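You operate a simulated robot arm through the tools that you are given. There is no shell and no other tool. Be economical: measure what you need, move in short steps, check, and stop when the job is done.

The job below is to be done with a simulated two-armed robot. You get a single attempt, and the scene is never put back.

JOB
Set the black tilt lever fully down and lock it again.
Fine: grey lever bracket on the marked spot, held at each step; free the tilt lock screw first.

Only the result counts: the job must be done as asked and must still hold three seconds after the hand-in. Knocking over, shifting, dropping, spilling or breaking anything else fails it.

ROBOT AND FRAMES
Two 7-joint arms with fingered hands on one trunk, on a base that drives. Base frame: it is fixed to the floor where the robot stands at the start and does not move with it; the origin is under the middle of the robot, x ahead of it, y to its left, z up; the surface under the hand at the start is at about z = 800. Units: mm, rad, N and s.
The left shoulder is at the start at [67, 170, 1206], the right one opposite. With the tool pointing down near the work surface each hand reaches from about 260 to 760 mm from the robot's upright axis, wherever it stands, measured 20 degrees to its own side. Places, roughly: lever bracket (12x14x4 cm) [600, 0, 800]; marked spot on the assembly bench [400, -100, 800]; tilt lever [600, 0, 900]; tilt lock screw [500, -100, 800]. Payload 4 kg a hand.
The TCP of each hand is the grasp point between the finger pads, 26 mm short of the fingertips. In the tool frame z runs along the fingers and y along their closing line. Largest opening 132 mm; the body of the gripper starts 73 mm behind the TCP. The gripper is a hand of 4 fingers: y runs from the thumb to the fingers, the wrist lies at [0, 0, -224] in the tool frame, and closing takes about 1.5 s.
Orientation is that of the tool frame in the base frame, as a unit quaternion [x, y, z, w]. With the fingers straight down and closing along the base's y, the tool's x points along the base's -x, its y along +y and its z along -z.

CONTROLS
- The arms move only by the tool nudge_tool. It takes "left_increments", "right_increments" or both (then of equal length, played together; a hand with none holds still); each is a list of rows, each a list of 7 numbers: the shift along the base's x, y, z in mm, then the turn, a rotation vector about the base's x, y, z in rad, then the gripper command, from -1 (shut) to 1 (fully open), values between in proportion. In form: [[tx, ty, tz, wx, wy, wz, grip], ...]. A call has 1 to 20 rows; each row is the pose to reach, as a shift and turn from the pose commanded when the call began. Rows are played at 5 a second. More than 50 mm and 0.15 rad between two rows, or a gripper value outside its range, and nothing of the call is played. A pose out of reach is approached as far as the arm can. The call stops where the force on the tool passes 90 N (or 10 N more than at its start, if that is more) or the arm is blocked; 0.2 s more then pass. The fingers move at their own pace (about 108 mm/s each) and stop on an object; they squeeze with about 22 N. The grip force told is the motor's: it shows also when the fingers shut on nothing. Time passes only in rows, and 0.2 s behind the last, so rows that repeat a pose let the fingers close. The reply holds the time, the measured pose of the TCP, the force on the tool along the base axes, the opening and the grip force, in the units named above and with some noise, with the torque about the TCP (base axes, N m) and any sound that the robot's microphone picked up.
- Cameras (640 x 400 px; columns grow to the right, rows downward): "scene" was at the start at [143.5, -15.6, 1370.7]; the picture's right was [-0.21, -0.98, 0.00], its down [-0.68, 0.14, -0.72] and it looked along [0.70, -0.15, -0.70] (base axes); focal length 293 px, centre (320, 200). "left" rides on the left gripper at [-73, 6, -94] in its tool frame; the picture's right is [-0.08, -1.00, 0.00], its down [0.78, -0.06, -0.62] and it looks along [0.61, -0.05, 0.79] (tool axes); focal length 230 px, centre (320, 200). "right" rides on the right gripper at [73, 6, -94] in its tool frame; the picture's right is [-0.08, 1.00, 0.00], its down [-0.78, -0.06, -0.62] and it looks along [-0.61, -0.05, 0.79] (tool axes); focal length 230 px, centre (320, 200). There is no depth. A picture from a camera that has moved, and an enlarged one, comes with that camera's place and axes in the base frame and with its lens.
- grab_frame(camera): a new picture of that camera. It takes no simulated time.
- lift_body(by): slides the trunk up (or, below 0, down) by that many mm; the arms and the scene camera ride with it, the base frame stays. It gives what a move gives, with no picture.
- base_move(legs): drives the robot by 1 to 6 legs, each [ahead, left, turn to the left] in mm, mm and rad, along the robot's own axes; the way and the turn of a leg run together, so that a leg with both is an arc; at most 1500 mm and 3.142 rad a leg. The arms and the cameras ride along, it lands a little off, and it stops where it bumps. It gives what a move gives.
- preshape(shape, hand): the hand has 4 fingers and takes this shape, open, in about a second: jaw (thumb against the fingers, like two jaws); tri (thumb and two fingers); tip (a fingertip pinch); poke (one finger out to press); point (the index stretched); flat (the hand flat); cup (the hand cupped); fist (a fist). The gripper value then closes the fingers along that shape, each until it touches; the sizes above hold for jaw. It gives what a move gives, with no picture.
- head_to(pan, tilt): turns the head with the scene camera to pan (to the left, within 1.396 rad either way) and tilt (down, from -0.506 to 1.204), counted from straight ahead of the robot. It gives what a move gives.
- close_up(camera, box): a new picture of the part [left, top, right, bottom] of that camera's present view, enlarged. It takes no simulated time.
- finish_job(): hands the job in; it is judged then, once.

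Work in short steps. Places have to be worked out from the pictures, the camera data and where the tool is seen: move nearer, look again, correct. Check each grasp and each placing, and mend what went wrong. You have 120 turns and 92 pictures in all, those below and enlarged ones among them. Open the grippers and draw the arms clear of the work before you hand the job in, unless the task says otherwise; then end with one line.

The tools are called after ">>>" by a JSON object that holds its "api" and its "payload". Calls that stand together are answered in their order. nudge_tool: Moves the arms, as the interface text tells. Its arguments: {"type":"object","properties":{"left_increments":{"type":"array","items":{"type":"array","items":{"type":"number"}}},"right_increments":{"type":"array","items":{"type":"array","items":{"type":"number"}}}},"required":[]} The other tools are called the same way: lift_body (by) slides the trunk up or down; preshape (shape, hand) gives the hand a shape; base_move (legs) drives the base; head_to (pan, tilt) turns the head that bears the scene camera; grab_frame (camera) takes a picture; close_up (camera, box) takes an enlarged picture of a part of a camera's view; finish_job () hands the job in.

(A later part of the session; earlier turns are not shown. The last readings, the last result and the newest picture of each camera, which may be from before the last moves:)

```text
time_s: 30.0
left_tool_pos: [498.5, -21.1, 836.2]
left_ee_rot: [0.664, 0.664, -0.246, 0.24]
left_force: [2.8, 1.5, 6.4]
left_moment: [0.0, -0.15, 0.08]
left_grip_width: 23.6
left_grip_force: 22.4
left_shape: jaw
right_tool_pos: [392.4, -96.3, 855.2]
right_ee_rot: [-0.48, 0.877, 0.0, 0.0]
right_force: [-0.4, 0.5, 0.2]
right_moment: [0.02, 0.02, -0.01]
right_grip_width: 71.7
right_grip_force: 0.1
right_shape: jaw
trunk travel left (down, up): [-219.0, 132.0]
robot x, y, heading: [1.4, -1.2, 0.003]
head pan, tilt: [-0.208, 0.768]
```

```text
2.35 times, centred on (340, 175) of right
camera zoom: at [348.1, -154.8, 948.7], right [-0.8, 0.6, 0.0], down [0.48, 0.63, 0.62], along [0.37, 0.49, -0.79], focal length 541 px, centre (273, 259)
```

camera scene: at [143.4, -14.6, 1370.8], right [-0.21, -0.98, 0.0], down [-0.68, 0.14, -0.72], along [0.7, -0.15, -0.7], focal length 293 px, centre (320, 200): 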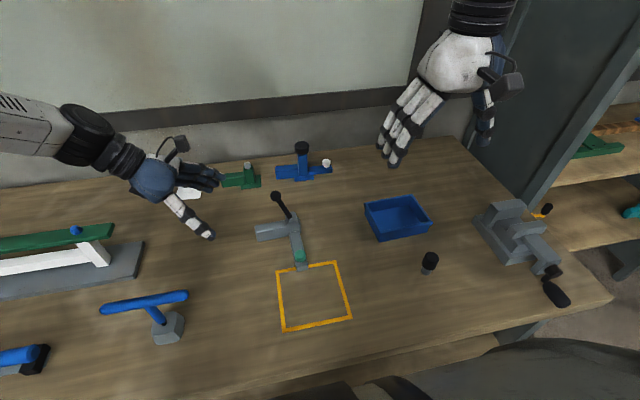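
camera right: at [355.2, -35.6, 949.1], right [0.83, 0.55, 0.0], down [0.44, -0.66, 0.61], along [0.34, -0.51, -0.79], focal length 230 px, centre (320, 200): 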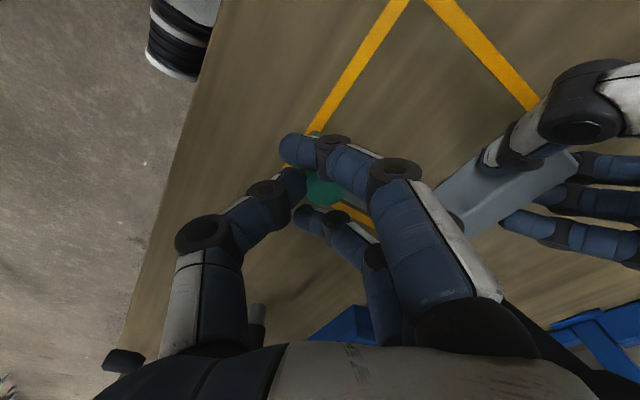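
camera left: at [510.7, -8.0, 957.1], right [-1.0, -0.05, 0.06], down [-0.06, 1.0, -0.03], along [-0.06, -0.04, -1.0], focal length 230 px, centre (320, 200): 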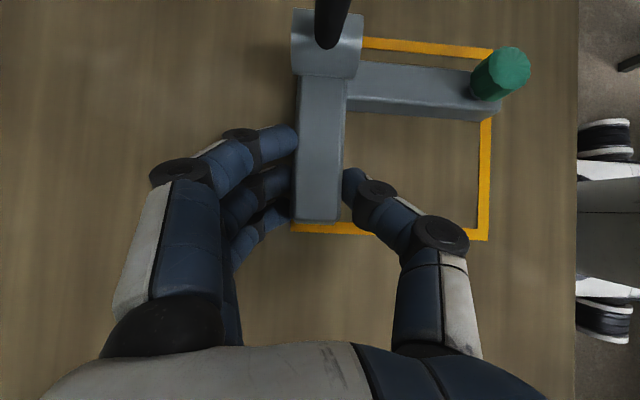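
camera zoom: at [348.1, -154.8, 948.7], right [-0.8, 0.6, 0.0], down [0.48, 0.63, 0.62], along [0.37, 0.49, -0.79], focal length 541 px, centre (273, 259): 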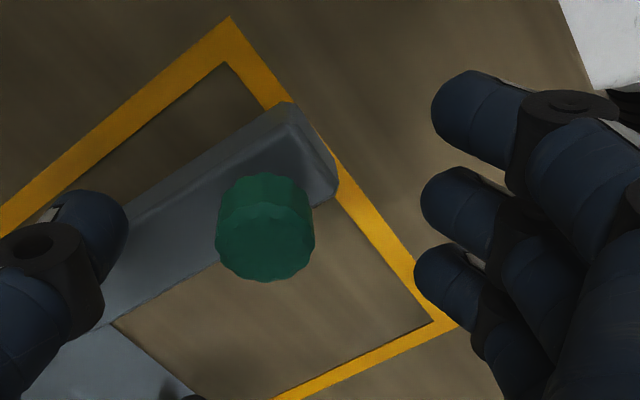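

Repeat the stroke: rotate back open (−1.9 rad), regrip, turn again.

>>> {"api": "nudge_tool", "payload": {"right_increments": [[1, 0, 0, 0, 0, -0.14, 0.1], [1, 0, 0, 0, 0, -0.28, 0.1], [2, 1, 0, 0, 0, -0.42, 0.1], [2, 1, 0, 0, 0, -0.56, 0.1], [2, 1, 0, 0, 0, -0.7, 0.1], [2, 1, 0, 0, 0, -0.84, 0.1], [2, 1, 0, 0, 0, -0.98, 0.1], [2, 1, 0, 0, 0, -1.12, 0.1], [2, 1, 0, 0, 0, -1.26, 0.1], [2, 1, 0, 0, 0, -1.4, 0.1], [2, 1, 0, 0, 0, -1.54, 0.1], [2, 1, 0, 0, 0, -1.68, 0.1], [2, 1, 0, 0, 0, -1.82, 0.1], [2, 1, 0, 0, 0, -1.9, 0.1], [2, 1, 0, 0, 0, -1.9, 0.1]]}}

>>> {"api": "close_up", "payload": {"camera": "right", "box": [220, 90, 460, 260]}}

>>> {"api": "close_up", "payload": {"camera": "left", "box": [270, 0, 550, 250]}}

```text
time_s: 33.2
left_tool_pos: [497.9, -21.6, 837.6]
left_ee_rot: [0.665, 0.663, -0.247, 0.239]
left_force: [3.7, 2.1, 10.0]
left_moment: [0.02, -0.26, 0.07]
left_grip_width: 23.8
left_grip_force: 22.0
left_shape: jaw
right_tool_pos: [396.0, -96.1, 856.8]
right_ee_rot: [0.438, 0.899, 0.003, -0.001]
right_force: [0.1, -0.4, -1.1]
right_moment: [0.02, -0.01, 0.04]
right_grip_width: 71.9
right_grip_force: 0.0
right_shape: jaw
trunk travel left (down, up): [-219.0, 132.0]
robot x, y, heading: [-0.5, 1.3, 0.004]
head pan, tilt: [-0.208, 0.768]
```

```text
2.35 times, centred on (340, 175) of right
camera zoom: at [354.6, -35.1, 949.4], right [0.83, 0.55, 0.0], down [0.44, -0.66, 0.61], along [0.34, -0.51, -0.79], focal length 541 px, centre (273, 259)
```

zoom: 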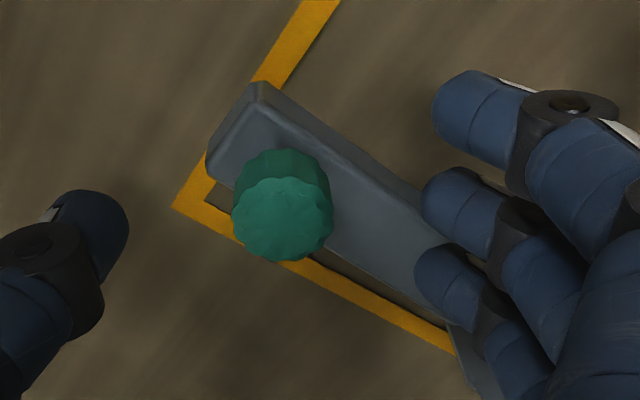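

```text
1.60 times, centred on (410, 125) of left
camera zoom: at [505.2, -16.2, 955.5], right [-1.0, -0.05, 0.06], down [-0.06, 1.0, -0.03], along [-0.06, -0.04, -1.0], focal length 368 px, centre (176, 320)
```

zoom: 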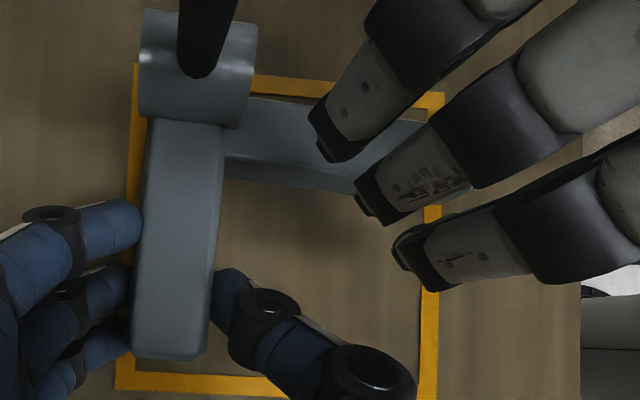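

Bracket still fine. Regrip and second anticlockwise stroke.

>>> {"api": "nudge_tool", "payload": {"right_increments": [[-2, -1, 0, 0, 0, 0, -0.2], [-2, -1, 0, 0, 0, 0, -0.6], [-2, -1, 0, 0, 0, 0, -1], [-2, -1, 0, 0, 0, 0, -1], [-2, -1, 0, 0, 0, 0, -1], [-2, -1, 0, 0, 0, 0.14, -1], [-2, -1, 0, 0, 0, 0.28, -1], [-2, -1, 0, 0, 0, 0.42, -1], [-2, -1, 0, 0, 0, 0.56, -1], [-2, -1, 0, 0, 0, 0.7, -1], [-2, -1, 0, 0, 0, 0.84, -1], [-2, -1, 0, 0, 0, 0.98, -1], [-2, -1, 0, 0, 0, 1.12, -1], [-2, -1, 0, 0, 0, 1.26, -1], [-2, -1, 0, 0, 0, 1.4, -1], [-2, -1, 0, 0, 0, 1.54, -1], [-2, -1, 0, 0, 0, 1.68, -1], [-2, -1, 0, 0, 0, 1.8, -1], [-2, -1, 0, 0, 0, 1.8, -1]]}}

>>> {"api": "close_up", "payload": {"camera": "right", "box": [220, 90, 460, 260]}}

```text
time_s: 37.2
left_tool_pos: [496.3, -20.8, 837.2]
left_ee_rot: [0.665, 0.663, -0.247, 0.239]
left_force: [-8.1, -0.3, 9.6]
left_moment: [-0.1, -0.04, -0.5]
left_grip_width: 23.7
left_grip_force: 22.4
left_shape: jaw
right_tool_pos: [392.1, -96.5, 856.5]
right_ee_rot: [-0.435, 0.9, -0.001, 0.0]
right_force: [5.5, -1.4, 0.0]
right_moment: [-0.03, -0.03, -0.04]
right_grip_width: 1.7
right_grip_force: 22.2
right_shape: jaw
trunk travel left (down, up): [-219.0, 132.0]
robot x, y, heading: [0.3, 0.4, 0.0]
head pan, tilt: [-0.208, 0.768]
```

```text
2.35 times, centred on (340, 175) of right
camera zoom: at [342.4, -150.5, 948.7], right [-0.73, 0.68, 0.0], down [0.53, 0.58, 0.62], along [0.42, 0.45, -0.79], focal length 541 px, centre (273, 259)
```

zoom: 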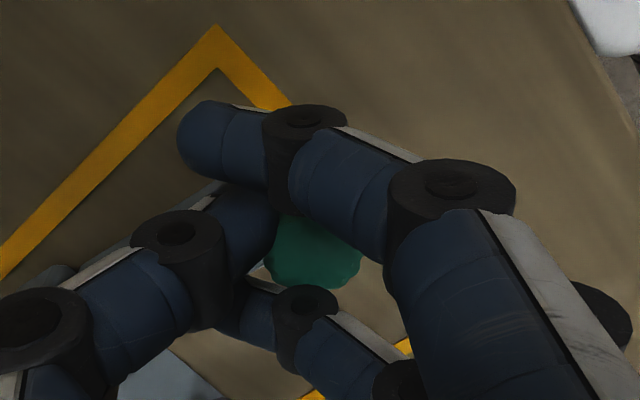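

The knob sits off toward the finger side in the grip. I open, lift, and check the knob and lever.

>>> {"api": "nudge_tool", "payload": {"right_increments": [[0, 0, 0, 0, 0, 0, 0.1], [0, 0, 0, 0, 0, 0, 0.1], [0, 0, 0, 0, 0, 0, 0.1], [0, 0, 30, 0, 0, -0.1, 0.1], [0, -20, 70, 0, 0, -0.2, 0.1], [0, -60, 100, 0, 0, -0.3, 0.1], [0, -110, 110, 0, 0, -0.4, 0.1], [0, -110, 110, 0, 0, -0.4, 0.1]]}}

>>> {"api": "close_up", "payload": {"camera": "left", "box": [270, 0, 550, 250]}}

>>> {"api": "close_up", "payload": {"camera": "scene", "box": [260, 200, 360, 340]}}

```text
refused: row 7 steps farther than a row can; nothing moved
```

```text
1.60 times, centred on (410, 125) of left
camera zoom: at [504.4, -16.7, 955.5], right [-1.0, -0.05, 0.06], down [-0.06, 1.0, -0.03], along [-0.06, -0.04, -1.0], focal length 368 px, centre (176, 320)
```

zoom: 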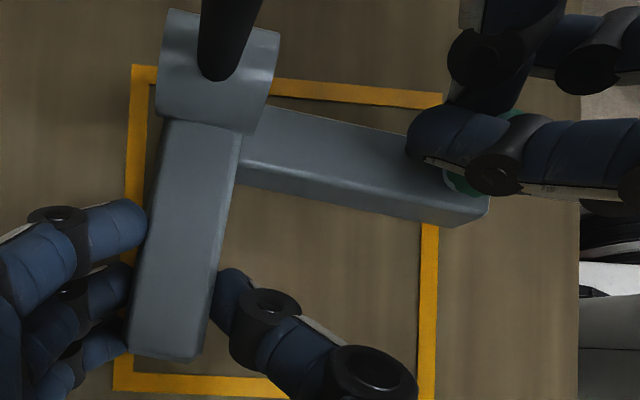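

```text
2.86 times, centred on (310, 270) of scene
camera zoom: at [142.5, -15.9, 1370.8], right [-0.21, -0.98, 0.0], down [-0.68, 0.14, -0.72], along [0.7, -0.15, -0.69], focal length 836 px, centre (349, 0)
```

zoom: 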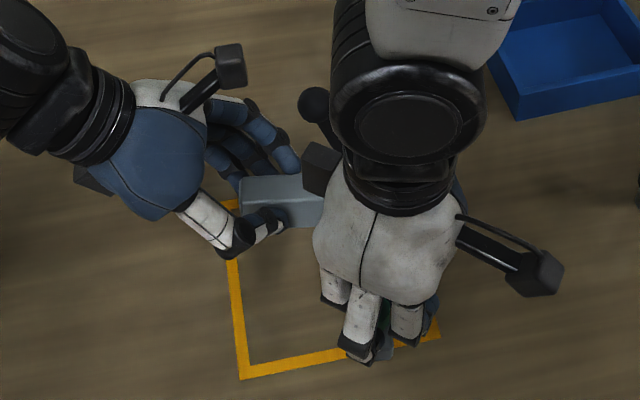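

The bracket yawed ~7° in the left grip because the right hand turned off-axis. I open the right hand and lift it clear (smaller steps).

>>> {"api": "nudge_tool", "payload": {"right_increments": [[0, 0, 0, 0, 0, 0, 0.1], [0, 0, 0, 0, 0, 0, 0.1], [0, 0, 0, 0, 0, 0, 0.1], [0, 0, 30, 0, 0, -0.1, 0.1], [0, -20, 60, 0, 0, -0.2, 0.1], [0, -50, 90, 0, 0, -0.3, 0.1], [0, -90, 100, 0, 0, -0.4, 0.1], [0, -120, 110, 0, 0, -0.5, 0.1], [0, -120, 110, 0, 0, -0.5, 0.1]]}}

>>> {"api": "close_up", "payload": {"camera": "left", "box": [270, 0, 550, 250]}}

>>> {"api": "close_up", "payload": {"camera": "scene", "box": [260, 200, 360, 340]}}

>>> {"api": "grab_frame", "payload": {"camera": "right"}}

```text
time_s: 39.2
left_tool_pos: [497.5, -21.7, 838.7]
left_ee_rot: [0.665, 0.663, -0.247, 0.239]
left_force: [0.2, 1.6, 7.8]
left_moment: [0.0, -0.16, 0.06]
left_grip_width: 23.7
left_grip_force: 21.9
left_shape: jaw
right_tool_pos: [393.4, -218.2, 966.5]
right_ee_rot: [-0.198, 0.98, -0.001, -0.001]
right_force: [0.4, 0.3, 0.0]
right_moment: [-0.02, -0.01, -0.01]
right_grip_width: 72.2
right_grip_force: 0.0
right_shape: jaw
trunk travel left (down, up): [-219.0, 132.0]
robot x, y, heading: [-1.5, -0.3, 0.002]
head pan, tilt: [-0.208, 0.768]
```

```text
1.60 times, centred on (410, 125) of left
camera zoom: at [504.9, -16.5, 955.5], right [-1.0, -0.05, 0.06], down [-0.06, 1.0, -0.04], along [-0.06, -0.04, -1.0], focal length 368 px, centre (176, 320)
```

zoom: 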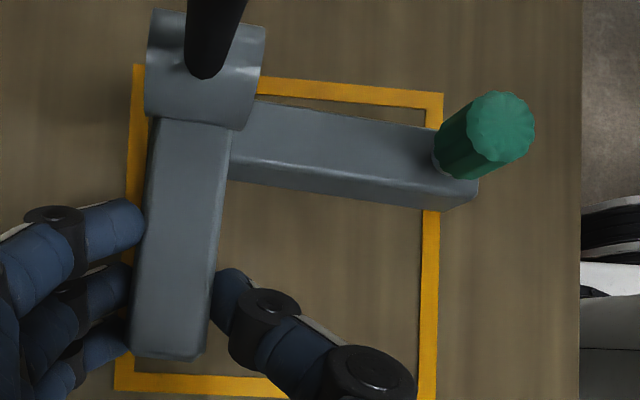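

```text
2.86 times, centred on (310, 270) of scene
camera zoom: at [143.1, -15.4, 1370.8], right [-0.21, -0.98, 0.0], down [-0.68, 0.14, -0.72], along [0.7, -0.15, -0.69], focal length 836 px, centre (349, 0)
```

zoom: 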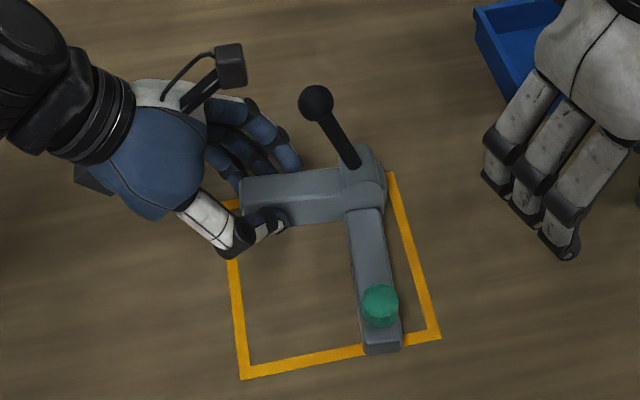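

```text
48 pictures are left
camera right: at [324.0, -240.3, 1060.0], right [-0.32, 0.95, 0.0], down [0.75, 0.25, 0.62], along [0.59, 0.19, -0.79], focal length 230 px, centre (320, 200)
```

right: 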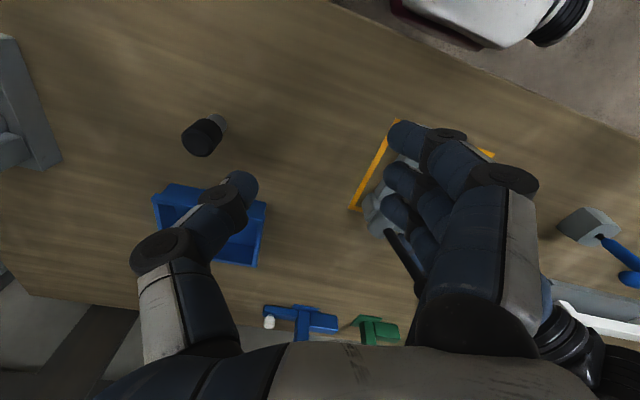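

Bracket is yawed about −5°. I rotate the left hand +0.08 rad to square it again, and look at the "tri" shape on the right hand meanwhile as a better chuck for the knob.

>>> {"api": "nudge_tool", "payload": {"left_increments": [[0, 0, 0, 0, 0, 0.02, -1], [0, 0, 0, 0, 0, 0.04, -1], [0, 0, 0, 0, 0, 0.06, -1], [0, 0, 0, 0, 0, 0.08, -1], [0, 0, 0, 0, 0, 0.08, -1]]}}

>>> {"api": "preshape", "payload": {"shape": "tri", "hand": "right"}}

>>> {"api": "grab_frame", "payload": {"camera": "right"}}

>>> {"api": "close_up", "payload": {"camera": "left", "box": [270, 0, 550, 250]}}

```text
time_s: 40.4
left_tool_pos: [496.2, -20.5, 838.9]
left_ee_rot: [0.637, 0.689, -0.237, 0.25]
left_force: [-0.3, -1.6, 7.9]
left_moment: [-0.06, -0.17, -0.15]
left_grip_width: 23.5
left_grip_force: 22.3
left_shape: jaw
right_tool_pos: [392.6, -215.4, 966.6]
right_ee_rot: [-0.198, 0.98, 0.0, 0.0]
right_force: [0.2, 0.3, 0.9]
right_moment: [-0.01, -0.01, 0.04]
right_grip_width: 72.2
right_grip_force: 0.1
right_shape: jaw
trunk travel left (down, up): [-219.0, 132.0]
robot x, y, heading: [-1.6, 0.8, -0.0]
head pan, tilt: [-0.208, 0.768]
```

```text
time_s: 41.3
left_tool_pos: [496.6, -20.2, 837.8]
left_ee_rot: [0.637, 0.69, -0.236, 0.249]
left_force: [-0.3, -2.5, 7.9]
left_moment: [-0.06, -0.15, -0.14]
left_grip_width: 23.8
left_grip_force: 22.4
left_shape: jaw
right_tool_pos: [392.2, -216.7, 965.6]
right_ee_rot: [-0.199, 0.98, 0.0, 0.0]
right_force: [0.1, -0.2, -0.1]
right_moment: [-0.02, -0.02, 0.03]
right_grip_width: 132.0
right_grip_force: 0.1
right_shape: tri
trunk travel left (down, up): [-219.0, 132.0]
robot x, y, heading: [0.1, 1.9, -0.001]
head pan, tilt: [-0.208, 0.768]
```

```text
47 pictures are left
camera right: at [324.0, -240.3, 1059.8], right [-0.32, 0.95, 0.0], down [0.75, 0.25, 0.62], along [0.59, 0.2, -0.79], focal length 230 px, centre (320, 200)
```

right: 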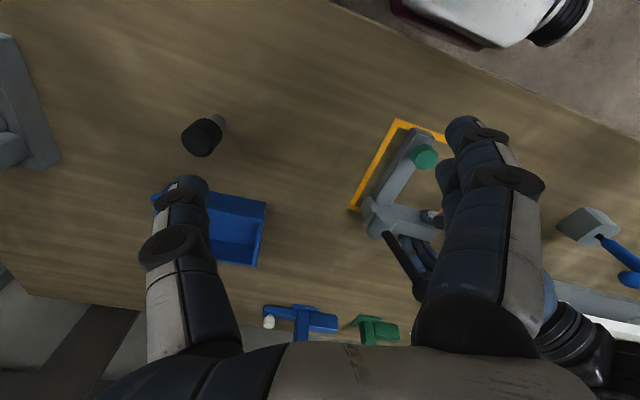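

```text
1.60 times, centred on (410, 125) of left
camera zoom: at [504.3, -15.5, 955.5], right [-0.99, -0.13, 0.06], down [-0.14, 0.99, -0.03], along [-0.05, -0.04, -1.0], focal length 368 px, centre (176, 320)
```

zoom: 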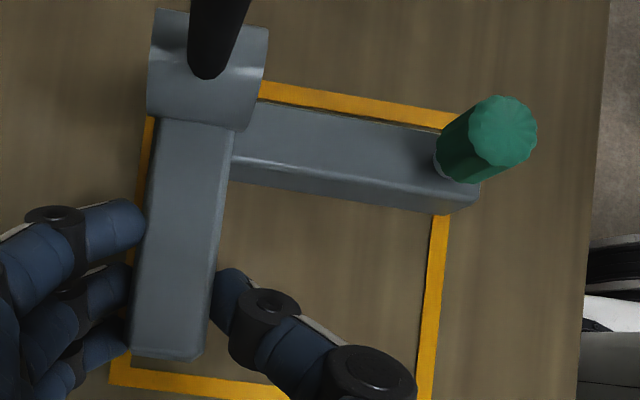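

Bracket is square again. I close "tri" partway to see its form.

>>> {"api": "nudge_tool", "payload": {"right_increments": [[0, 0, 0, 0, 0, 0, -0.3], [0, 0, 0, 0, 0, 0, -0.6], [0, 0, 0, 0, 0, 0, -0.6], [0, 0, 0, 0, 0, 0, -0.6], [0, 0, 0, 0, 0, 0, -0.6]]}}

>>> {"api": "grab_frame", "payload": {"camera": "right"}}

>>> {"api": "close_up", "payload": {"camera": "left", "box": [440, 20, 500, 80]}}

```text
time_s: 42.5
left_tool_pos: [497.3, -20.1, 838.4]
left_ee_rot: [0.638, 0.689, -0.237, 0.248]
left_force: [0.0, -0.9, 7.3]
left_moment: [-0.07, -0.2, -0.11]
left_grip_width: 23.5
left_grip_force: 22.3
left_shape: jaw
right_tool_pos: [393.0, -216.9, 966.3]
right_ee_rot: [-0.198, 0.98, 0.0, 0.0]
right_force: [-0.2, 0.3, 0.4]
right_moment: [-0.04, 0.0, -0.03]
right_grip_width: 26.8
right_grip_force: 0.0
right_shape: tri
trunk travel left (down, up): [-219.0, 132.0]
robot x, y, heading: [-1.4, -0.2, 0.002]
head pan, tilt: [-0.208, 0.768]
```

```text
45 pictures are left
camera right: at [324.0, -240.3, 1059.9], right [-0.32, 0.95, 0.0], down [0.75, 0.25, 0.62], along [0.59, 0.2, -0.79], focal length 230 px, centre (320, 200)
```

right: 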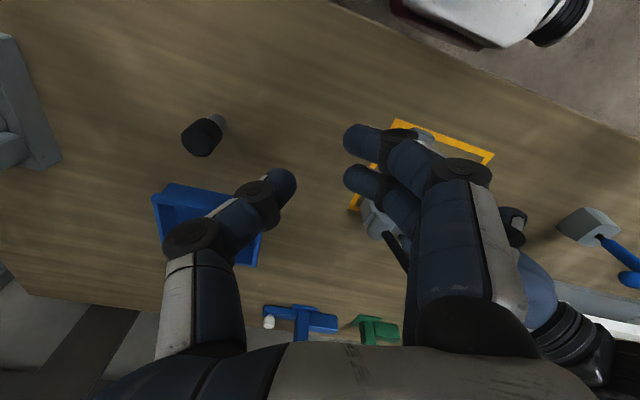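

```text
6.67 times, centred on (470, 50) of left
camera zoom: at [504.3, -15.5, 955.5], right [-0.99, -0.13, 0.06], down [-0.14, 0.99, -0.03], along [-0.05, -0.04, -1.0], focal length 1534 px, centre (-680, 1200)
```

zoom: 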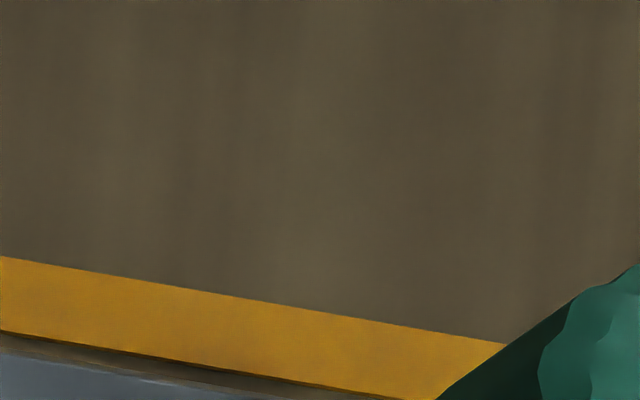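

"Tri" offers no gain; back to jaw. I return above the knob at yaw −0.9 and measure the knob position at close range.

>>> {"api": "preshape", "payload": {"shape": "jaw", "hand": "right"}}

>>> {"api": "nudge_tool", "payload": {"right_increments": [[0, 0, 0, 0, 0, -0.13, 0], [0, 0, 0, 0, 0, -0.26, 0], [0, 0, 0, 0, 0, -0.39, 0], [0, 20, 0, 0, 0, -0.52, 0], [0, 45, 0, 0, 0, -0.65, 0], [2, 70, -20, 0, 0, -0.78, 0], [4, 95, -40, 0, 0, -0.91, 0], [5, 120, -60, 0, 0, -1.04, 0], [5, 120, -80, 0, 0, -1.17, 0], [5, 120, -90, 0, 0, -1.3, 0], [5, 120, -90, 0, 0, -1.3, 0]]}}

>>> {"api": "grab_frame", "payload": {"camera": "right"}}

```text
time_s: 43.4
left_tool_pos: [496.7, -21.0, 838.7]
left_ee_rot: [0.638, 0.689, -0.237, 0.249]
left_force: [0.2, -2.1, 8.0]
left_moment: [-0.08, -0.17, -0.13]
left_grip_width: 23.8
left_grip_force: 21.9
left_shape: jaw
right_tool_pos: [392.6, -217.0, 966.2]
right_ee_rot: [-0.198, 0.98, 0.0, 0.0]
right_force: [-0.8, -0.3, -0.4]
right_moment: [-0.02, -0.01, -0.01]
right_grip_width: 131.5
right_grip_force: 0.0
right_shape: jaw
trunk travel left (down, up): [-219.0, 132.0]
robot x, y, heading: [-0.4, -0.7, -0.001]
head pan, tilt: [-0.208, 0.768]
```

```text
time_s: 45.8
left_tool_pos: [496.8, -20.5, 837.8]
left_ee_rot: [0.638, 0.689, -0.238, 0.249]
left_force: [-0.4, -0.3, 7.4]
left_moment: [-0.03, -0.15, -0.04]
left_grip_width: 23.6
left_grip_force: 21.7
left_shape: jaw
right_tool_pos: [398.3, -95.5, 875.5]
right_ee_rot: [0.435, 0.9, -0.001, 0.0]
right_force: [0.3, -0.3, -1.0]
right_moment: [0.0, -0.02, -0.02]
right_grip_width: 66.8
right_grip_force: 0.1
right_shape: jaw
trunk travel left (down, up): [-219.0, 132.0]
robot x, y, heading: [0.1, -1.6, -0.003]
head pan, tilt: [-0.208, 0.768]
```

```text
43 pictures are left
camera right: at [357.8, -35.6, 968.4], right [0.83, 0.56, 0.0], down [0.44, -0.65, 0.62], along [0.34, -0.51, -0.79], focal length 230 px, centre (320, 200)
```

right: 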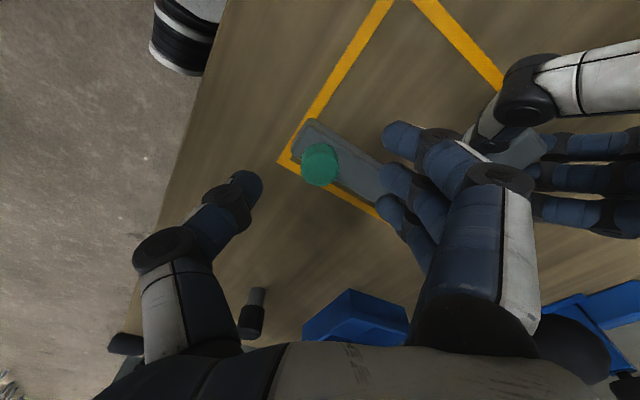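

The knob is at (398,−95), directly under the TCP. Since the thumb overpowers the single finger touching the knob, I offset the hand 7 mm to the thumb side, lower to z≈853, and close.

>>> {"api": "nudge_tool", "payload": {"right_increments": [[-6, -4, -8, 0, 0, 0, 0], [-6, -4, -16, 0, 0, 0, 0], [-6, -4, -22, 0, 0, 0, 0], [-6, -4, -22, 0, 0, 0, -0.4], [-6, -4, -22, 0, 0, 0, -0.7], [-6, -4, -22, 0, 0, 0, -1], [-6, -4, -22, 0, 0, 0, -1], [-6, -4, -22, 0, 0, 0, -1]]}}

>>> {"api": "close_up", "payload": {"camera": "right", "box": [220, 90, 460, 260]}}

```text
time_s: 47.6
left_tool_pos: [497.8, -20.8, 837.1]
left_ee_rot: [0.638, 0.69, -0.236, 0.249]
left_force: [3.5, 2.0, 6.1]
left_moment: [0.04, -0.15, 0.0]
left_grip_width: 23.9
left_grip_force: 22.4
left_shape: jaw
right_tool_pos: [390.9, -101.3, 852.9]
right_ee_rot: [0.436, 0.9, 0.0, -0.001]
right_force: [-6.2, -3.3, 1.0]
right_moment: [-0.02, 0.03, -0.04]
right_grip_width: 2.7
right_grip_force: 22.4
right_shape: jaw
trunk travel left (down, up): [-219.0, 132.0]
robot x, y, heading: [-0.5, -1.8, 0.001]
head pan, tilt: [-0.208, 0.768]
```

```text
2.35 times, centred on (340, 175) of right
camera zoom: at [350.8, -40.4, 946.7], right [0.83, 0.56, 0.0], down [0.44, -0.65, 0.62], along [0.34, -0.51, -0.79], focal length 541 px, centre (273, 259)
```

zoom: 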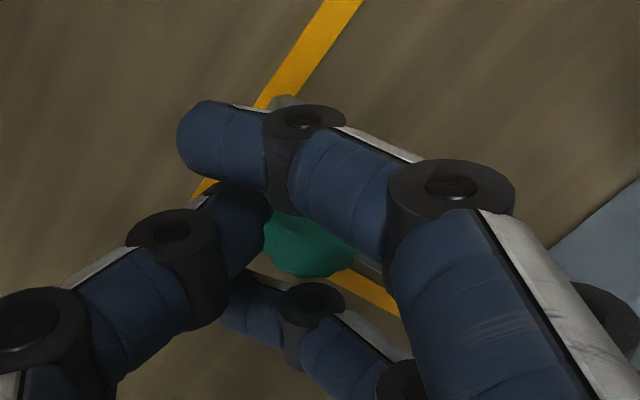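

The thumb side always dominates by ~7 N. I check whether the knob really turns with the hand: rotate half a lobe (0.26 rad) about the knob and compare lobes in the hand camera.

>>> {"api": "nudge_tool", "payload": {"right_increments": [[0.6, -0.6, 0, 0, 0, 0.13, -1], [1.2, -1.2, 0, 0, 0, 0.26, -1], [1.2, -1.2, 0, 0, 0, 0.26, -1]]}}

>>> {"api": "close_up", "payload": {"camera": "right", "box": [300, 150, 380, 220]}}

>>> {"api": "nudge_tool", "payload": {"right_increments": [[0.6, -0.6, 0, 0, 0, 0.13, -1], [0.8, -1, 0, 0, 0, 0.26, -1], [0.8, -1, 0, 0, 0, 0.26, -1]]}}

>>> {"api": "close_up", "payload": {"camera": "right", "box": [300, 150, 380, 220]}}

```text
time_s: 48.4
left_tool_pos: [497.4, -20.7, 836.9]
left_ee_rot: [0.638, 0.689, -0.237, 0.249]
left_force: [4.5, 5.4, 5.2]
left_moment: [0.09, -0.19, -0.04]
left_grip_width: 23.3
left_grip_force: 22.2
left_shape: jaw
right_tool_pos: [392.4, -100.8, 853.0]
right_ee_rot: [0.313, 0.95, -0.001, 0.0]
right_force: [-7.0, -6.3, 1.0]
right_moment: [-0.06, 0.05, -0.02]
right_grip_width: 2.6
right_grip_force: 22.7
right_shape: jaw
trunk travel left (down, up): [-219.0, 132.0]
robot x, y, heading: [1.5, -0.3, 0.002]
head pan, tilt: [-0.208, 0.768]
```

```text
5.71 times, centred on (340, 185) of right
camera zoom: at [337.0, -53.6, 946.2], right [0.66, 0.76, 0.0], down [0.59, -0.52, 0.62], along [0.47, -0.41, -0.79], focal length 1315 px, centre (206, 286)
```

zoom: 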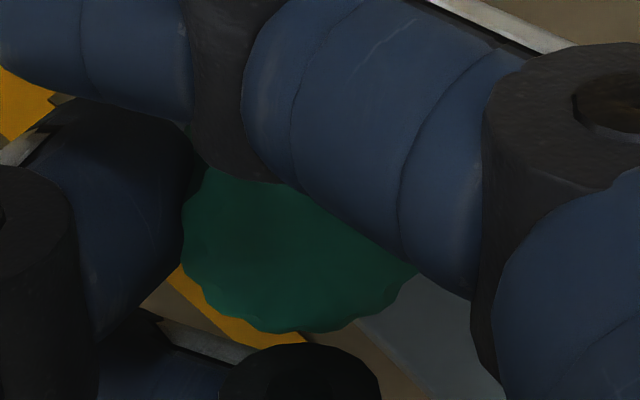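

```text
time_s: 49.2
left_tool_pos: [496.1, -19.6, 837.1]
left_ee_rot: [0.638, 0.689, -0.237, 0.249]
left_force: [5.4, 7.5, 4.6]
left_moment: [0.16, -0.23, -0.02]
left_grip_width: 23.7
left_grip_force: 22.2
left_shape: jaw
right_tool_pos: [394.3, -102.3, 853.0]
right_ee_rot: [0.188, 0.982, 0.0, 0.0]
right_force: [-5.6, -7.6, 5.1]
right_moment: [-0.02, 0.03, -0.06]
right_grip_width: 2.5
right_grip_force: 22.2
right_shape: jaw
trunk travel left (down, up): [-219.0, 132.0]
robot x, y, heading: [0.4, 1.6, 0.007]
head pan, tilt: [-0.208, 0.768]
```

```text
5.71 times, centred on (340, 185) of right
camera zoom: at [327.7, -69.9, 945.9], right [0.44, 0.9, 0.0], down [0.71, -0.35, 0.62], along [0.55, -0.27, -0.79], focal length 1315 px, centre (206, 286)
```

zoom: 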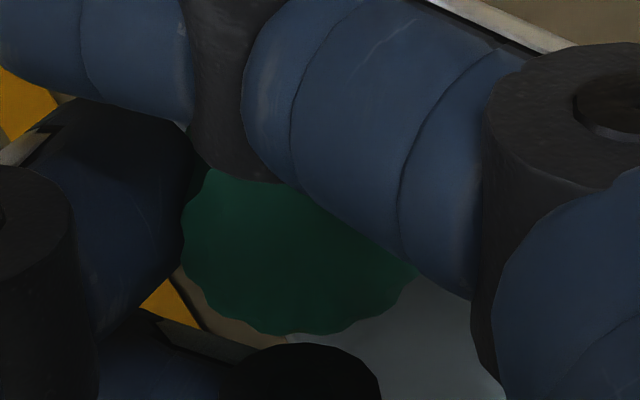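

Lobes appear fixed relative to the hand, but the step might equal a lobe period. One more smaller turn (0.13) to disambiguate.

>>> {"api": "nudge_tool", "payload": {"right_increments": [[0.2, -0.5, 0, 0, 0, 0.13, -1], [0.2, -0.5, 0, 0, 0, 0.13, -1]]}}

>>> {"api": "close_up", "payload": {"camera": "right", "box": [300, 150, 380, 220]}}

```text
time_s: 49.8
left_tool_pos: [496.9, -20.0, 837.3]
left_ee_rot: [0.639, 0.689, -0.237, 0.248]
left_force: [3.7, 6.6, 6.9]
left_moment: [0.18, -0.29, -0.04]
left_grip_width: 23.5
left_grip_force: 22.3
left_shape: jaw
right_tool_pos: [394.4, -101.8, 853.0]
right_ee_rot: [0.124, 0.992, 0.0, -0.001]
right_force: [-2.7, -3.9, 0.6]
right_moment: [0.01, 0.04, -0.01]
right_grip_width: 2.6
right_grip_force: 22.0
right_shape: jaw
trunk travel left (down, up): [-219.0, 132.0]
robot x, y, heading: [-2.1, -2.0, 0.001]
head pan, tilt: [-0.208, 0.768]
```

```text
5.71 times, centred on (340, 185) of right
camera zoom: at [324.5, -79.0, 946.1], right [0.32, 0.95, 0.0], down [0.75, -0.25, 0.62], along [0.58, -0.2, -0.79], focal length 1315 px, centre (206, 286)
```

zoom: 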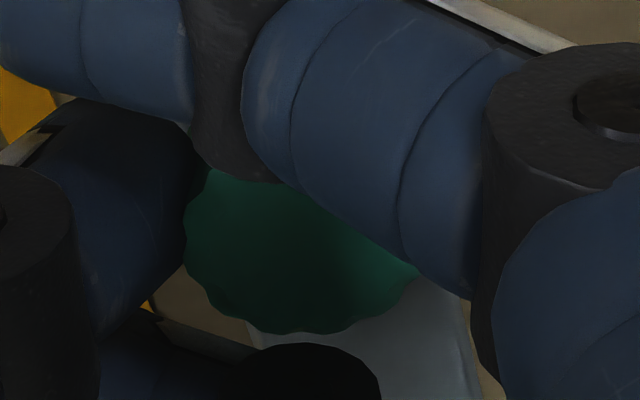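

The lobes stay fixed in the hand's view at all three yaw angles, so the knob has been turning with the hand (~4 rad anticlockwise so far). I release, lift, and turn the right hand to a mirrored tilted pose for pushing the lever, keeping clear.

>>> {"api": "nudge_tool", "payload": {"right_increments": [[0, 0, 0, 0, 0, 0, 0], [0, 0, 0, 0, 0, 0, 0], [0, 0, 0, 0, 0, 0, 0], [0, 0, 30, 0, 0, 0, 0], [0, 0, 60, 0, 0, 0, 0], [0, -20, 90, 0, 0, 0, 0], [0, -50, 105, 0, 0, 0, 0], [0, -90, 115, 0, 0, 0, 0], [0, -130, 120, 0, 0, 0, 0], [0, -130, 120, 0, 0, 0, 0]]}}

>>> {"api": "nudge_tool", "payload": {"right_increments": [[5, 0, 0, 0.054, 0.042, -0.115, -0.5], [10, 0, 0, 0.108, 0.084, -0.229, -1], [15, -5, 0, 0.162, 0.125, -0.344, -1], [20, -10, 0, 0.216, 0.167, -0.459, -1], [25, -15, 0, 0.27, 0.209, -0.574, -1], [30, -20, 0, 0.324, 0.251, -0.688, -1], [35, -25, 0, 0.378, 0.293, -0.803, -1], [40, -25, 0, 0.432, 0.335, -0.918, -1], [50, -25, 0, 0.486, 0.376, -1.033, -1], [60, -25, 0, 0.54, 0.418, -1.147, -1], [70, -25, 0, 0.594, 0.46, -1.262, -1], [70, -25, 0, 0.594, 0.46, -1.262, -1]]}}

>>> {"api": "grab_frame", "payload": {"camera": "right"}}

>>> {"api": "close_up", "payload": {"camera": "scene", "box": [240, 160, 400, 330]}}

```text
time_s: 52.0
left_tool_pos: [497.4, -19.3, 837.6]
left_ee_rot: [0.638, 0.689, -0.237, 0.249]
left_force: [-1.4, -0.3, 8.2]
left_moment: [0.04, -0.16, -0.02]
left_grip_width: 23.6
left_grip_force: 22.3
left_shape: jaw
right_tool_pos: [392.0, -233.5, 972.2]
right_ee_rot: [0.124, 0.992, 0.0, 0.0]
right_force: [0.5, 0.8, -0.1]
right_moment: [-0.03, -0.02, 0.02]
right_grip_width: 65.5
right_grip_force: 0.0
right_shape: jaw
trunk travel left (down, up): [-219.0, 132.0]
robot x, y, heading: [2.7, -2.5, -0.001]
head pan, tilt: [-0.208, 0.768]
```

```text
time_s: 54.6
left_tool_pos: [496.6, -21.4, 837.6]
left_ee_rot: [0.638, 0.689, -0.237, 0.249]
left_force: [-0.3, 1.5, 6.2]
left_moment: [0.08, -0.15, 0.02]
left_grip_width: 23.5
left_grip_force: 21.8
left_shape: jaw
right_tool_pos: [462.6, -256.7, 972.9]
right_ee_rot: [0.665, 0.664, 0.243, -0.242]
right_force: [-0.1, 0.7, -0.6]
right_moment: [0.02, 0.01, 0.02]
right_grip_width: 0.0
right_grip_force: 21.6
right_shape: jaw
trunk travel left (down, up): [-219.0, 132.0]
robot x, y, heading: [5.8, 1.5, 0.0]
head pan, tilt: [-0.208, 0.768]
```

```text
38 pictures are left
camera right: at [468.4, -262.0, 1091.6], right [1.0, -0.06, -0.05], down [-0.06, -1.0, -0.03], along [-0.05, 0.04, -1.0], focal length 230 px, centre (320, 200)
```

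right: 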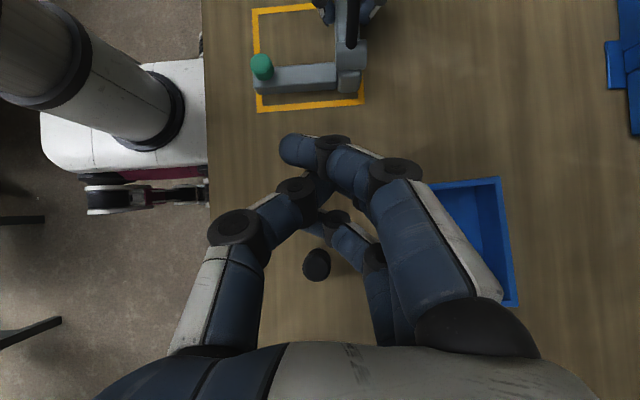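

```text
2.35 times, centred on (320, 245) of scene
camera zoom: at [142.9, -15.4, 1370.8], right [-0.21, -0.98, 0.0], down [-0.68, 0.14, -0.72], along [0.7, -0.15, -0.69], focal length 689 px, centre (320, 94)
```

zoom: 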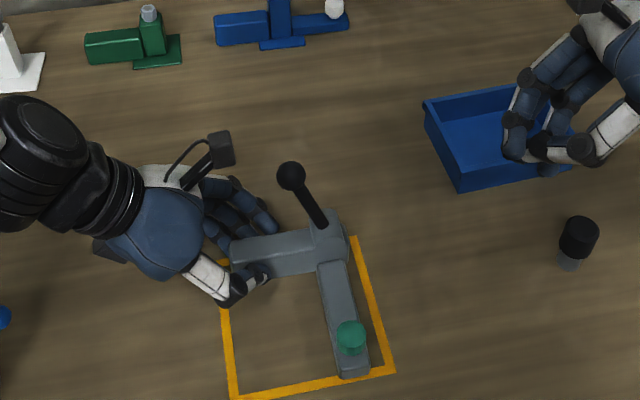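

Hand is in place. I zoom on the hub/lever from the right camera for its geometry.

>>> {"api": "close_up", "payload": {"camera": "right", "box": [240, 0, 400, 120]}}

```text
3.33 times, centred on (320, 60) of right
camera zoom: at [468.4, -262.0, 1091.6], right [1.0, -0.06, -0.05], down [-0.06, -1.0, -0.03], along [-0.05, 0.04, -1.0], focal length 767 px, centre (320, 667)
```

zoom: 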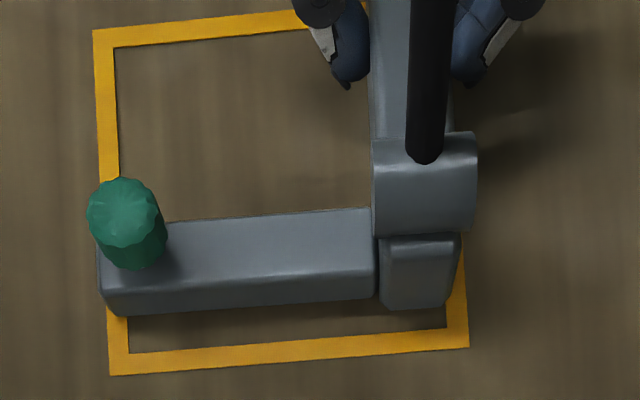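

Lever base (498,−93,858), ball (498,−64,934), pivot ≈ (y −101, z 838), lean 21° toward +y. I bring the closed right fingertips just short of the lever from the −y side.

>>> {"api": "nudge_tool", "payload": {"right_increments": [[6, 30, -5, 0, 0, 0, -1], [14, 65, -15, 0, 0, 0, -1], [24, 100, -28, 0, 0, 0, -1], [32, 125, -40, 0, 0, 0, -1], [36, 140, -48, 0, 0, 0, -1], [36, 140, -48, 0, 0, 0, -1]]}}

>>> {"api": "grab_frame", "payload": {"camera": "right"}}

>>> {"api": "close_up", "payload": {"camera": "scene", "box": [240, 160, 400, 330]}}

```text
time_s: 56.0
left_tool_pos: [496.2, -21.4, 837.0]
left_ee_rot: [0.638, 0.69, -0.237, 0.249]
left_force: [-0.1, 0.8, 6.4]
left_moment: [0.01, -0.14, -0.02]
left_grip_width: 23.3
left_grip_force: 21.8
left_shape: jaw
right_tool_pos: [499.2, -117.1, 925.9]
right_ee_rot: [0.664, 0.665, 0.243, -0.242]
right_force: [0.7, -0.3, 0.0]
right_moment: [0.0, 0.01, 0.01]
right_grip_width: 0.0
right_grip_force: 22.2
right_shape: jaw
trunk travel left (down, up): [-219.0, 132.0]
robot x, y, heading: [-1.5, 0.2, -0.001]
head pan, tilt: [-0.208, 0.768]
```

```text
35 pictures are left
camera right: at [504.5, -122.0, 1044.1], right [1.0, -0.06, -0.05], down [-0.06, -1.0, -0.03], along [-0.05, 0.04, -1.0], focal length 230 px, centre (320, 200)
```

right: 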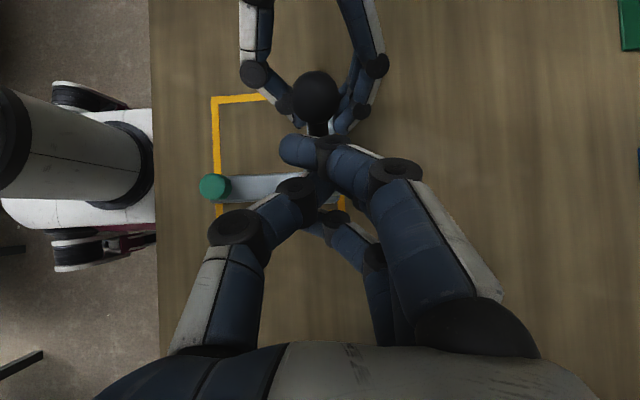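

```text
2.35 times, centred on (320, 245) of scene
camera zoom: at [142.9, -15.5, 1370.8], right [-0.21, -0.98, 0.0], down [-0.68, 0.14, -0.72], along [0.7, -0.15, -0.69], focal length 689 px, centre (320, 94)
```

zoom: 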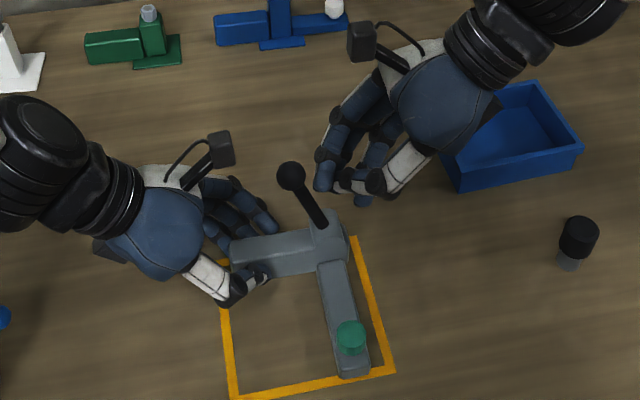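

Contact will be by the index finger on the upper shaft. Push in a short step along the arc and read the force.

>>> {"api": "nudge_tool", "payload": {"right_increments": [[0, 5, -1, 0, 0, 0, -1], [0, 10, -2, 0, 0, 0, -1], [0, 14, -3, 0, 0, 0, -1], [0, 14, -3, 0, 0, 0, -1]]}}

>>> {"api": "grab_frame", "payload": {"camera": "right"}}

```text
time_s: 57.0
left_tool_pos: [496.1, -20.7, 838.2]
left_ee_rot: [0.637, 0.69, -0.235, 0.249]
left_force: [-1.0, 6.9, 9.3]
left_moment: [-0.12, -0.04, 0.02]
left_grip_width: 23.6
left_grip_force: 22.3
left_shape: jaw
right_tool_pos: [498.2, -104.6, 922.4]
right_ee_rot: [0.664, 0.665, 0.243, -0.242]
right_force: [0.9, -5.8, 2.7]
right_moment: [0.11, 0.0, 0.0]
right_grip_width: 0.0
right_grip_force: 22.5
right_shape: jaw
trunk travel left (down, up): [-219.0, 132.0]
robot x, y, heading: [0.2, 1.8, -0.001]
head pan, tilt: [-0.208, 0.768]
```

```text
33 pictures are left
camera right: at [503.7, -108.5, 1041.0], right [1.0, -0.06, -0.05], down [-0.06, -1.0, -0.03], along [-0.05, 0.04, -1.0], focal length 230 px, centre (320, 200)
```

right: 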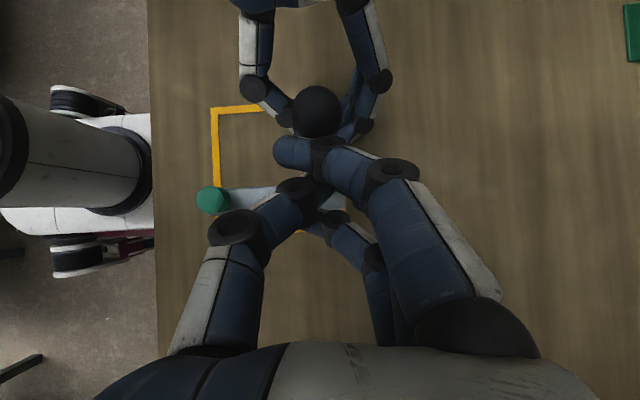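

Contact at ~6 N. Push another 8 mm and see whether the lever yields.

>>> {"api": "nudge_tool", "payload": {"right_increments": [[0, 3, -1, 0, 0, 0, -1], [0, 6, -2, 0, 0, 0, -1], [0, 8, -3, 0, 0, 0, -1], [0, 8, -3, 0, 0, 0, -1]]}}

>>> {"api": "close_up", "payload": {"camera": "right", "box": [220, 40, 420, 240]}}

```text
time_s: 58.0
left_tool_pos: [497.8, -19.7, 838.5]
left_ee_rot: [0.638, 0.689, -0.236, 0.25]
left_force: [5.0, 16.8, 13.1]
left_moment: [-0.12, -0.07, 0.27]
left_grip_width: 24.4
left_grip_force: 21.7
left_shape: jaw
right_tool_pos: [497.7, -96.6, 921.8]
right_ee_rot: [0.663, 0.665, 0.243, -0.243]
right_force: [-5.0, -15.6, 10.1]
right_moment: [0.08, 0.02, 0.1]
right_grip_width: 0.1
right_grip_force: 21.7
right_shape: jaw
trunk travel left (down, up): [-219.0, 132.0]
robot x, y, heading: [0.9, 1.4, 0.0]
head pan, tilt: [-0.208, 0.768]
```

```text
2.00 times, centred on (320, 140) of right
camera zoom: at [503.3, -100.3, 1038.3], right [1.0, -0.06, -0.05], down [-0.06, -1.0, -0.03], along [-0.04, 0.04, -1.0], focal length 460 px, centre (320, 320)
```

zoom: 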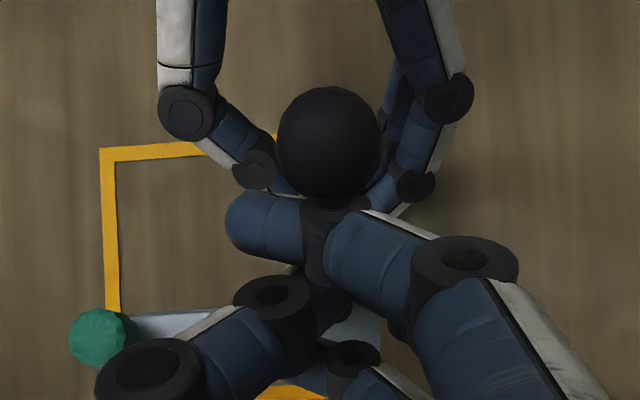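

Ball seems to have moved ~8 mm at ~18 N. I hold still for a moment to see whether the force relaxes and check from the scene camera whether the lever angle changed and the bracket stayed flat.

>>> {"api": "nudge_tool", "payload": {"right_increments": [[0, 0, 0, 0, 0, 0, -1], [0, 0, 0, 0, 0, 0, -1], [0, 0, 0, 0, 0, 0, -1]]}}

>>> {"api": "close_up", "payload": {"camera": "scene", "box": [240, 160, 400, 330]}}

```text
time_s: 58.8
left_tool_pos: [496.1, -19.6, 838.2]
left_ee_rot: [0.637, 0.69, -0.237, 0.25]
left_force: [6.9, 17.1, 14.2]
left_moment: [-0.06, -0.18, 0.35]
left_grip_width: 24.8
left_grip_force: 21.8
left_shape: jaw
right_tool_pos: [498.5, -96.0, 920.8]
right_ee_rot: [0.664, 0.665, 0.243, -0.242]
right_force: [-5.6, -17.6, 11.2]
right_moment: [0.06, 0.06, 0.06]
right_grip_width: 0.2
right_grip_force: 22.4
right_shape: jaw
trunk travel left (down, up): [-219.0, 132.0]
robot x, y, heading: [0.8, -0.6, 0.005]
head pan, tilt: [-0.208, 0.768]
```

```text
2.35 times, centred on (320, 245) of scene
camera zoom: at [141.6, -15.5, 1371.0], right [-0.21, -0.98, 0.0], down [-0.68, 0.14, -0.72], along [0.7, -0.15, -0.69], focal length 689 px, centre (320, 94)
```

zoom: 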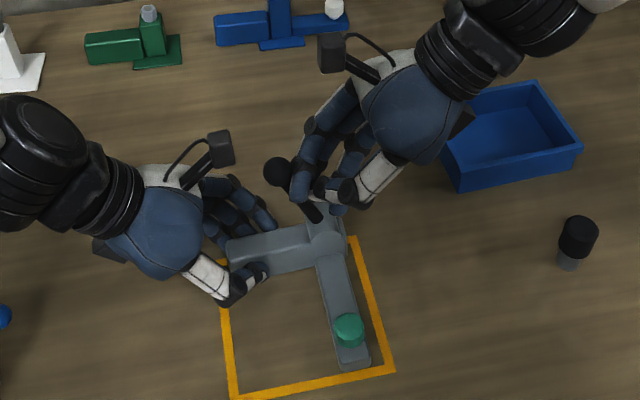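

The knob image rose ~8 mm: the whole bracket was being tilted, so the lever is still locked. I back off at once and will unscrew more.

>>> {"api": "nudge_tool", "payload": {"right_increments": [[0, -6, 2, 0, 0, 0, -1], [0, -14, 4, 0, 0, 0, -1], [0, -24, 8, 0, 0, 0, -1], [0, -60, 25, 0, 0, 0, -1], [0, -100, 45, 0, 0, 0, -1], [-20, -120, 50, -0.14, 0, 0, -0.5], [-40, -120, 50, -0.28, 0, 0, 0], [-60, -120, 50, -0.42, 0, 0, 0], [-80, -120, 50, -0.56, 0, 0, 0], [-100, -120, 50, -0.7, 0, 0, 0], [-100, -120, 50, -0.7, 0, 0, 0]]}}

>>> {"api": "close_up", "payload": {"camera": "scene", "box": [240, 160, 400, 330]}}

>>> {"api": "close_up", "payload": {"camera": "left", "box": [270, 0, 550, 250]}}

```text
time_s: 61.2
left_tool_pos: [496.2, -20.2, 837.5]
left_ee_rot: [0.638, 0.69, -0.236, 0.248]
left_force: [-0.5, -0.1, 3.8]
left_moment: [0.1, -0.12, 0.03]
left_grip_width: 24.1
left_grip_force: 22.0
left_shape: jaw
right_tool_pos: [398.7, -215.9, 970.2]
right_ee_rot: [0.707, 0.707, -0.001, 0.001]
right_force: [0.1, -0.1, -0.1]
right_moment: [-0.02, 0.03, 0.05]
right_grip_width: 65.1
right_grip_force: 0.1
right_shape: jaw
trunk travel left (down, up): [-219.0, 132.0]
robot x, y, heading: [-2.0, -0.1, -0.003]
head pan, tilt: [-0.208, 0.768]
```

```text
2.35 times, centred on (320, 245) of scene
camera zoom: at [142.9, -15.6, 1370.8], right [-0.21, -0.98, 0.0], down [-0.68, 0.14, -0.72], along [0.7, -0.15, -0.69], focal length 689 px, centre (320, 94)
```

zoom: 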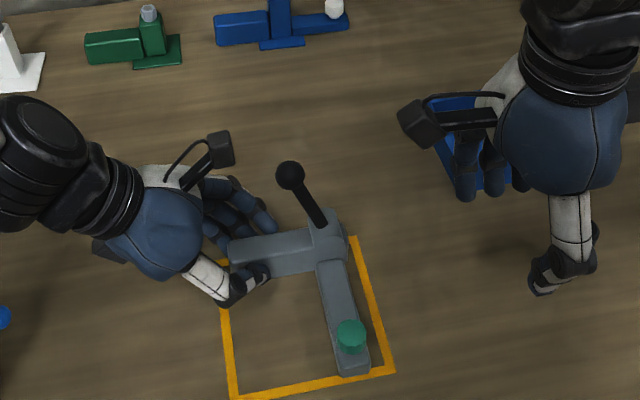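

```text
1.60 times, centred on (410, 125) of left
camera zoom: at [504.4, -14.9, 955.3], right [-0.99, -0.13, 0.06], down [-0.14, 0.99, -0.03], along [-0.05, -0.04, -1.0], focal length 368 px, centre (176, 320)
```

zoom: 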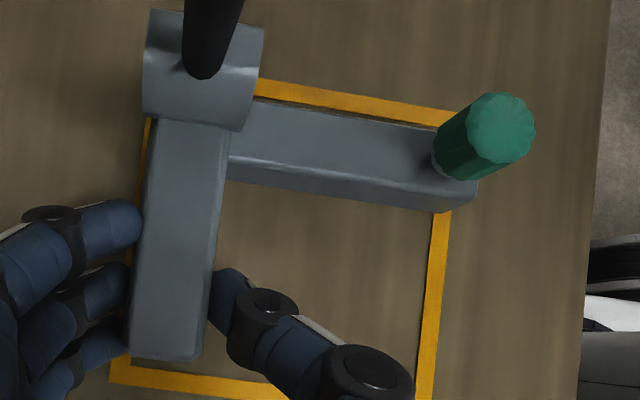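

The lever and bracket are back as before. Approach the knob again at yaw −1.57, grip.

>>> {"api": "nudge_tool", "payload": {"right_increments": [[-3, 30, -10, 0, 0, 0, 0], [-5, 70, -30, 0, 0, 0, 0], [-8, 105, -50, 0, 0, 0, 0], [-8, 121, -80, 0, 0, 0, 0], [-8, 121, -105, 0, 0, 0, 0], [-8, 121, -117, 0, 0, 0, 0], [-8, 121, -117, 0, 0, 0, -0.5], [-8, 121, -117, 0, 0, 0, -1], [-8, 121, -117, 0, 0, 0, -1], [-8, 121, -117, 0, 0, 0, -1], [-8, 121, -117, 0, 0, 0, -1]]}}

>>> {"api": "close_up", "payload": {"camera": "right", "box": [220, 90, 460, 260]}}

```text
time_s: 63.6
left_tool_pos: [495.7, -19.6, 837.7]
left_ee_rot: [0.638, 0.689, -0.237, 0.249]
left_force: [4.0, -0.4, -1.3]
left_moment: [0.1, -0.04, 0.13]
left_grip_width: 24.0
left_grip_force: 21.6
left_shape: jaw
right_tool_pos: [395.4, -97.2, 856.9]
right_ee_rot: [0.715, 0.699, 0.007, -0.005]
right_force: [-4.0, 0.5, 11.0]
right_moment: [-0.02, -0.14, 0.0]
right_grip_width: 4.0
right_grip_force: 22.6
right_shape: jaw
trunk travel left (down, up): [-219.0, 132.0]
robot x, y, heading: [-2.7, 1.2, -0.001]
head pan, tilt: [-0.208, 0.768]
```

```text
2.35 times, centred on (340, 175) of right
camera zoom: at [401.5, -25.8, 950.6], right [0.99, -0.1, 0.0], down [-0.08, -0.79, 0.6], along [-0.06, -0.6, -0.8], focal length 541 px, centre (273, 259)
```

zoom: 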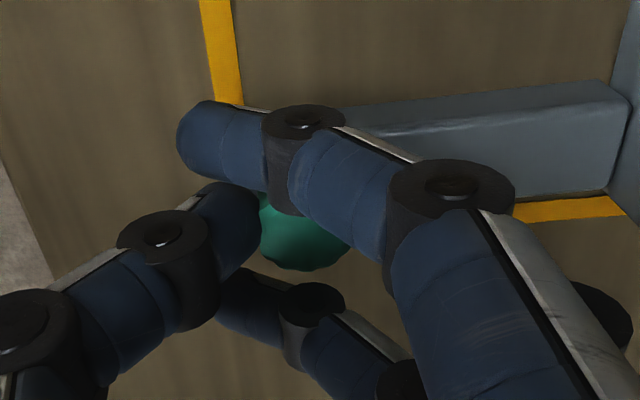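

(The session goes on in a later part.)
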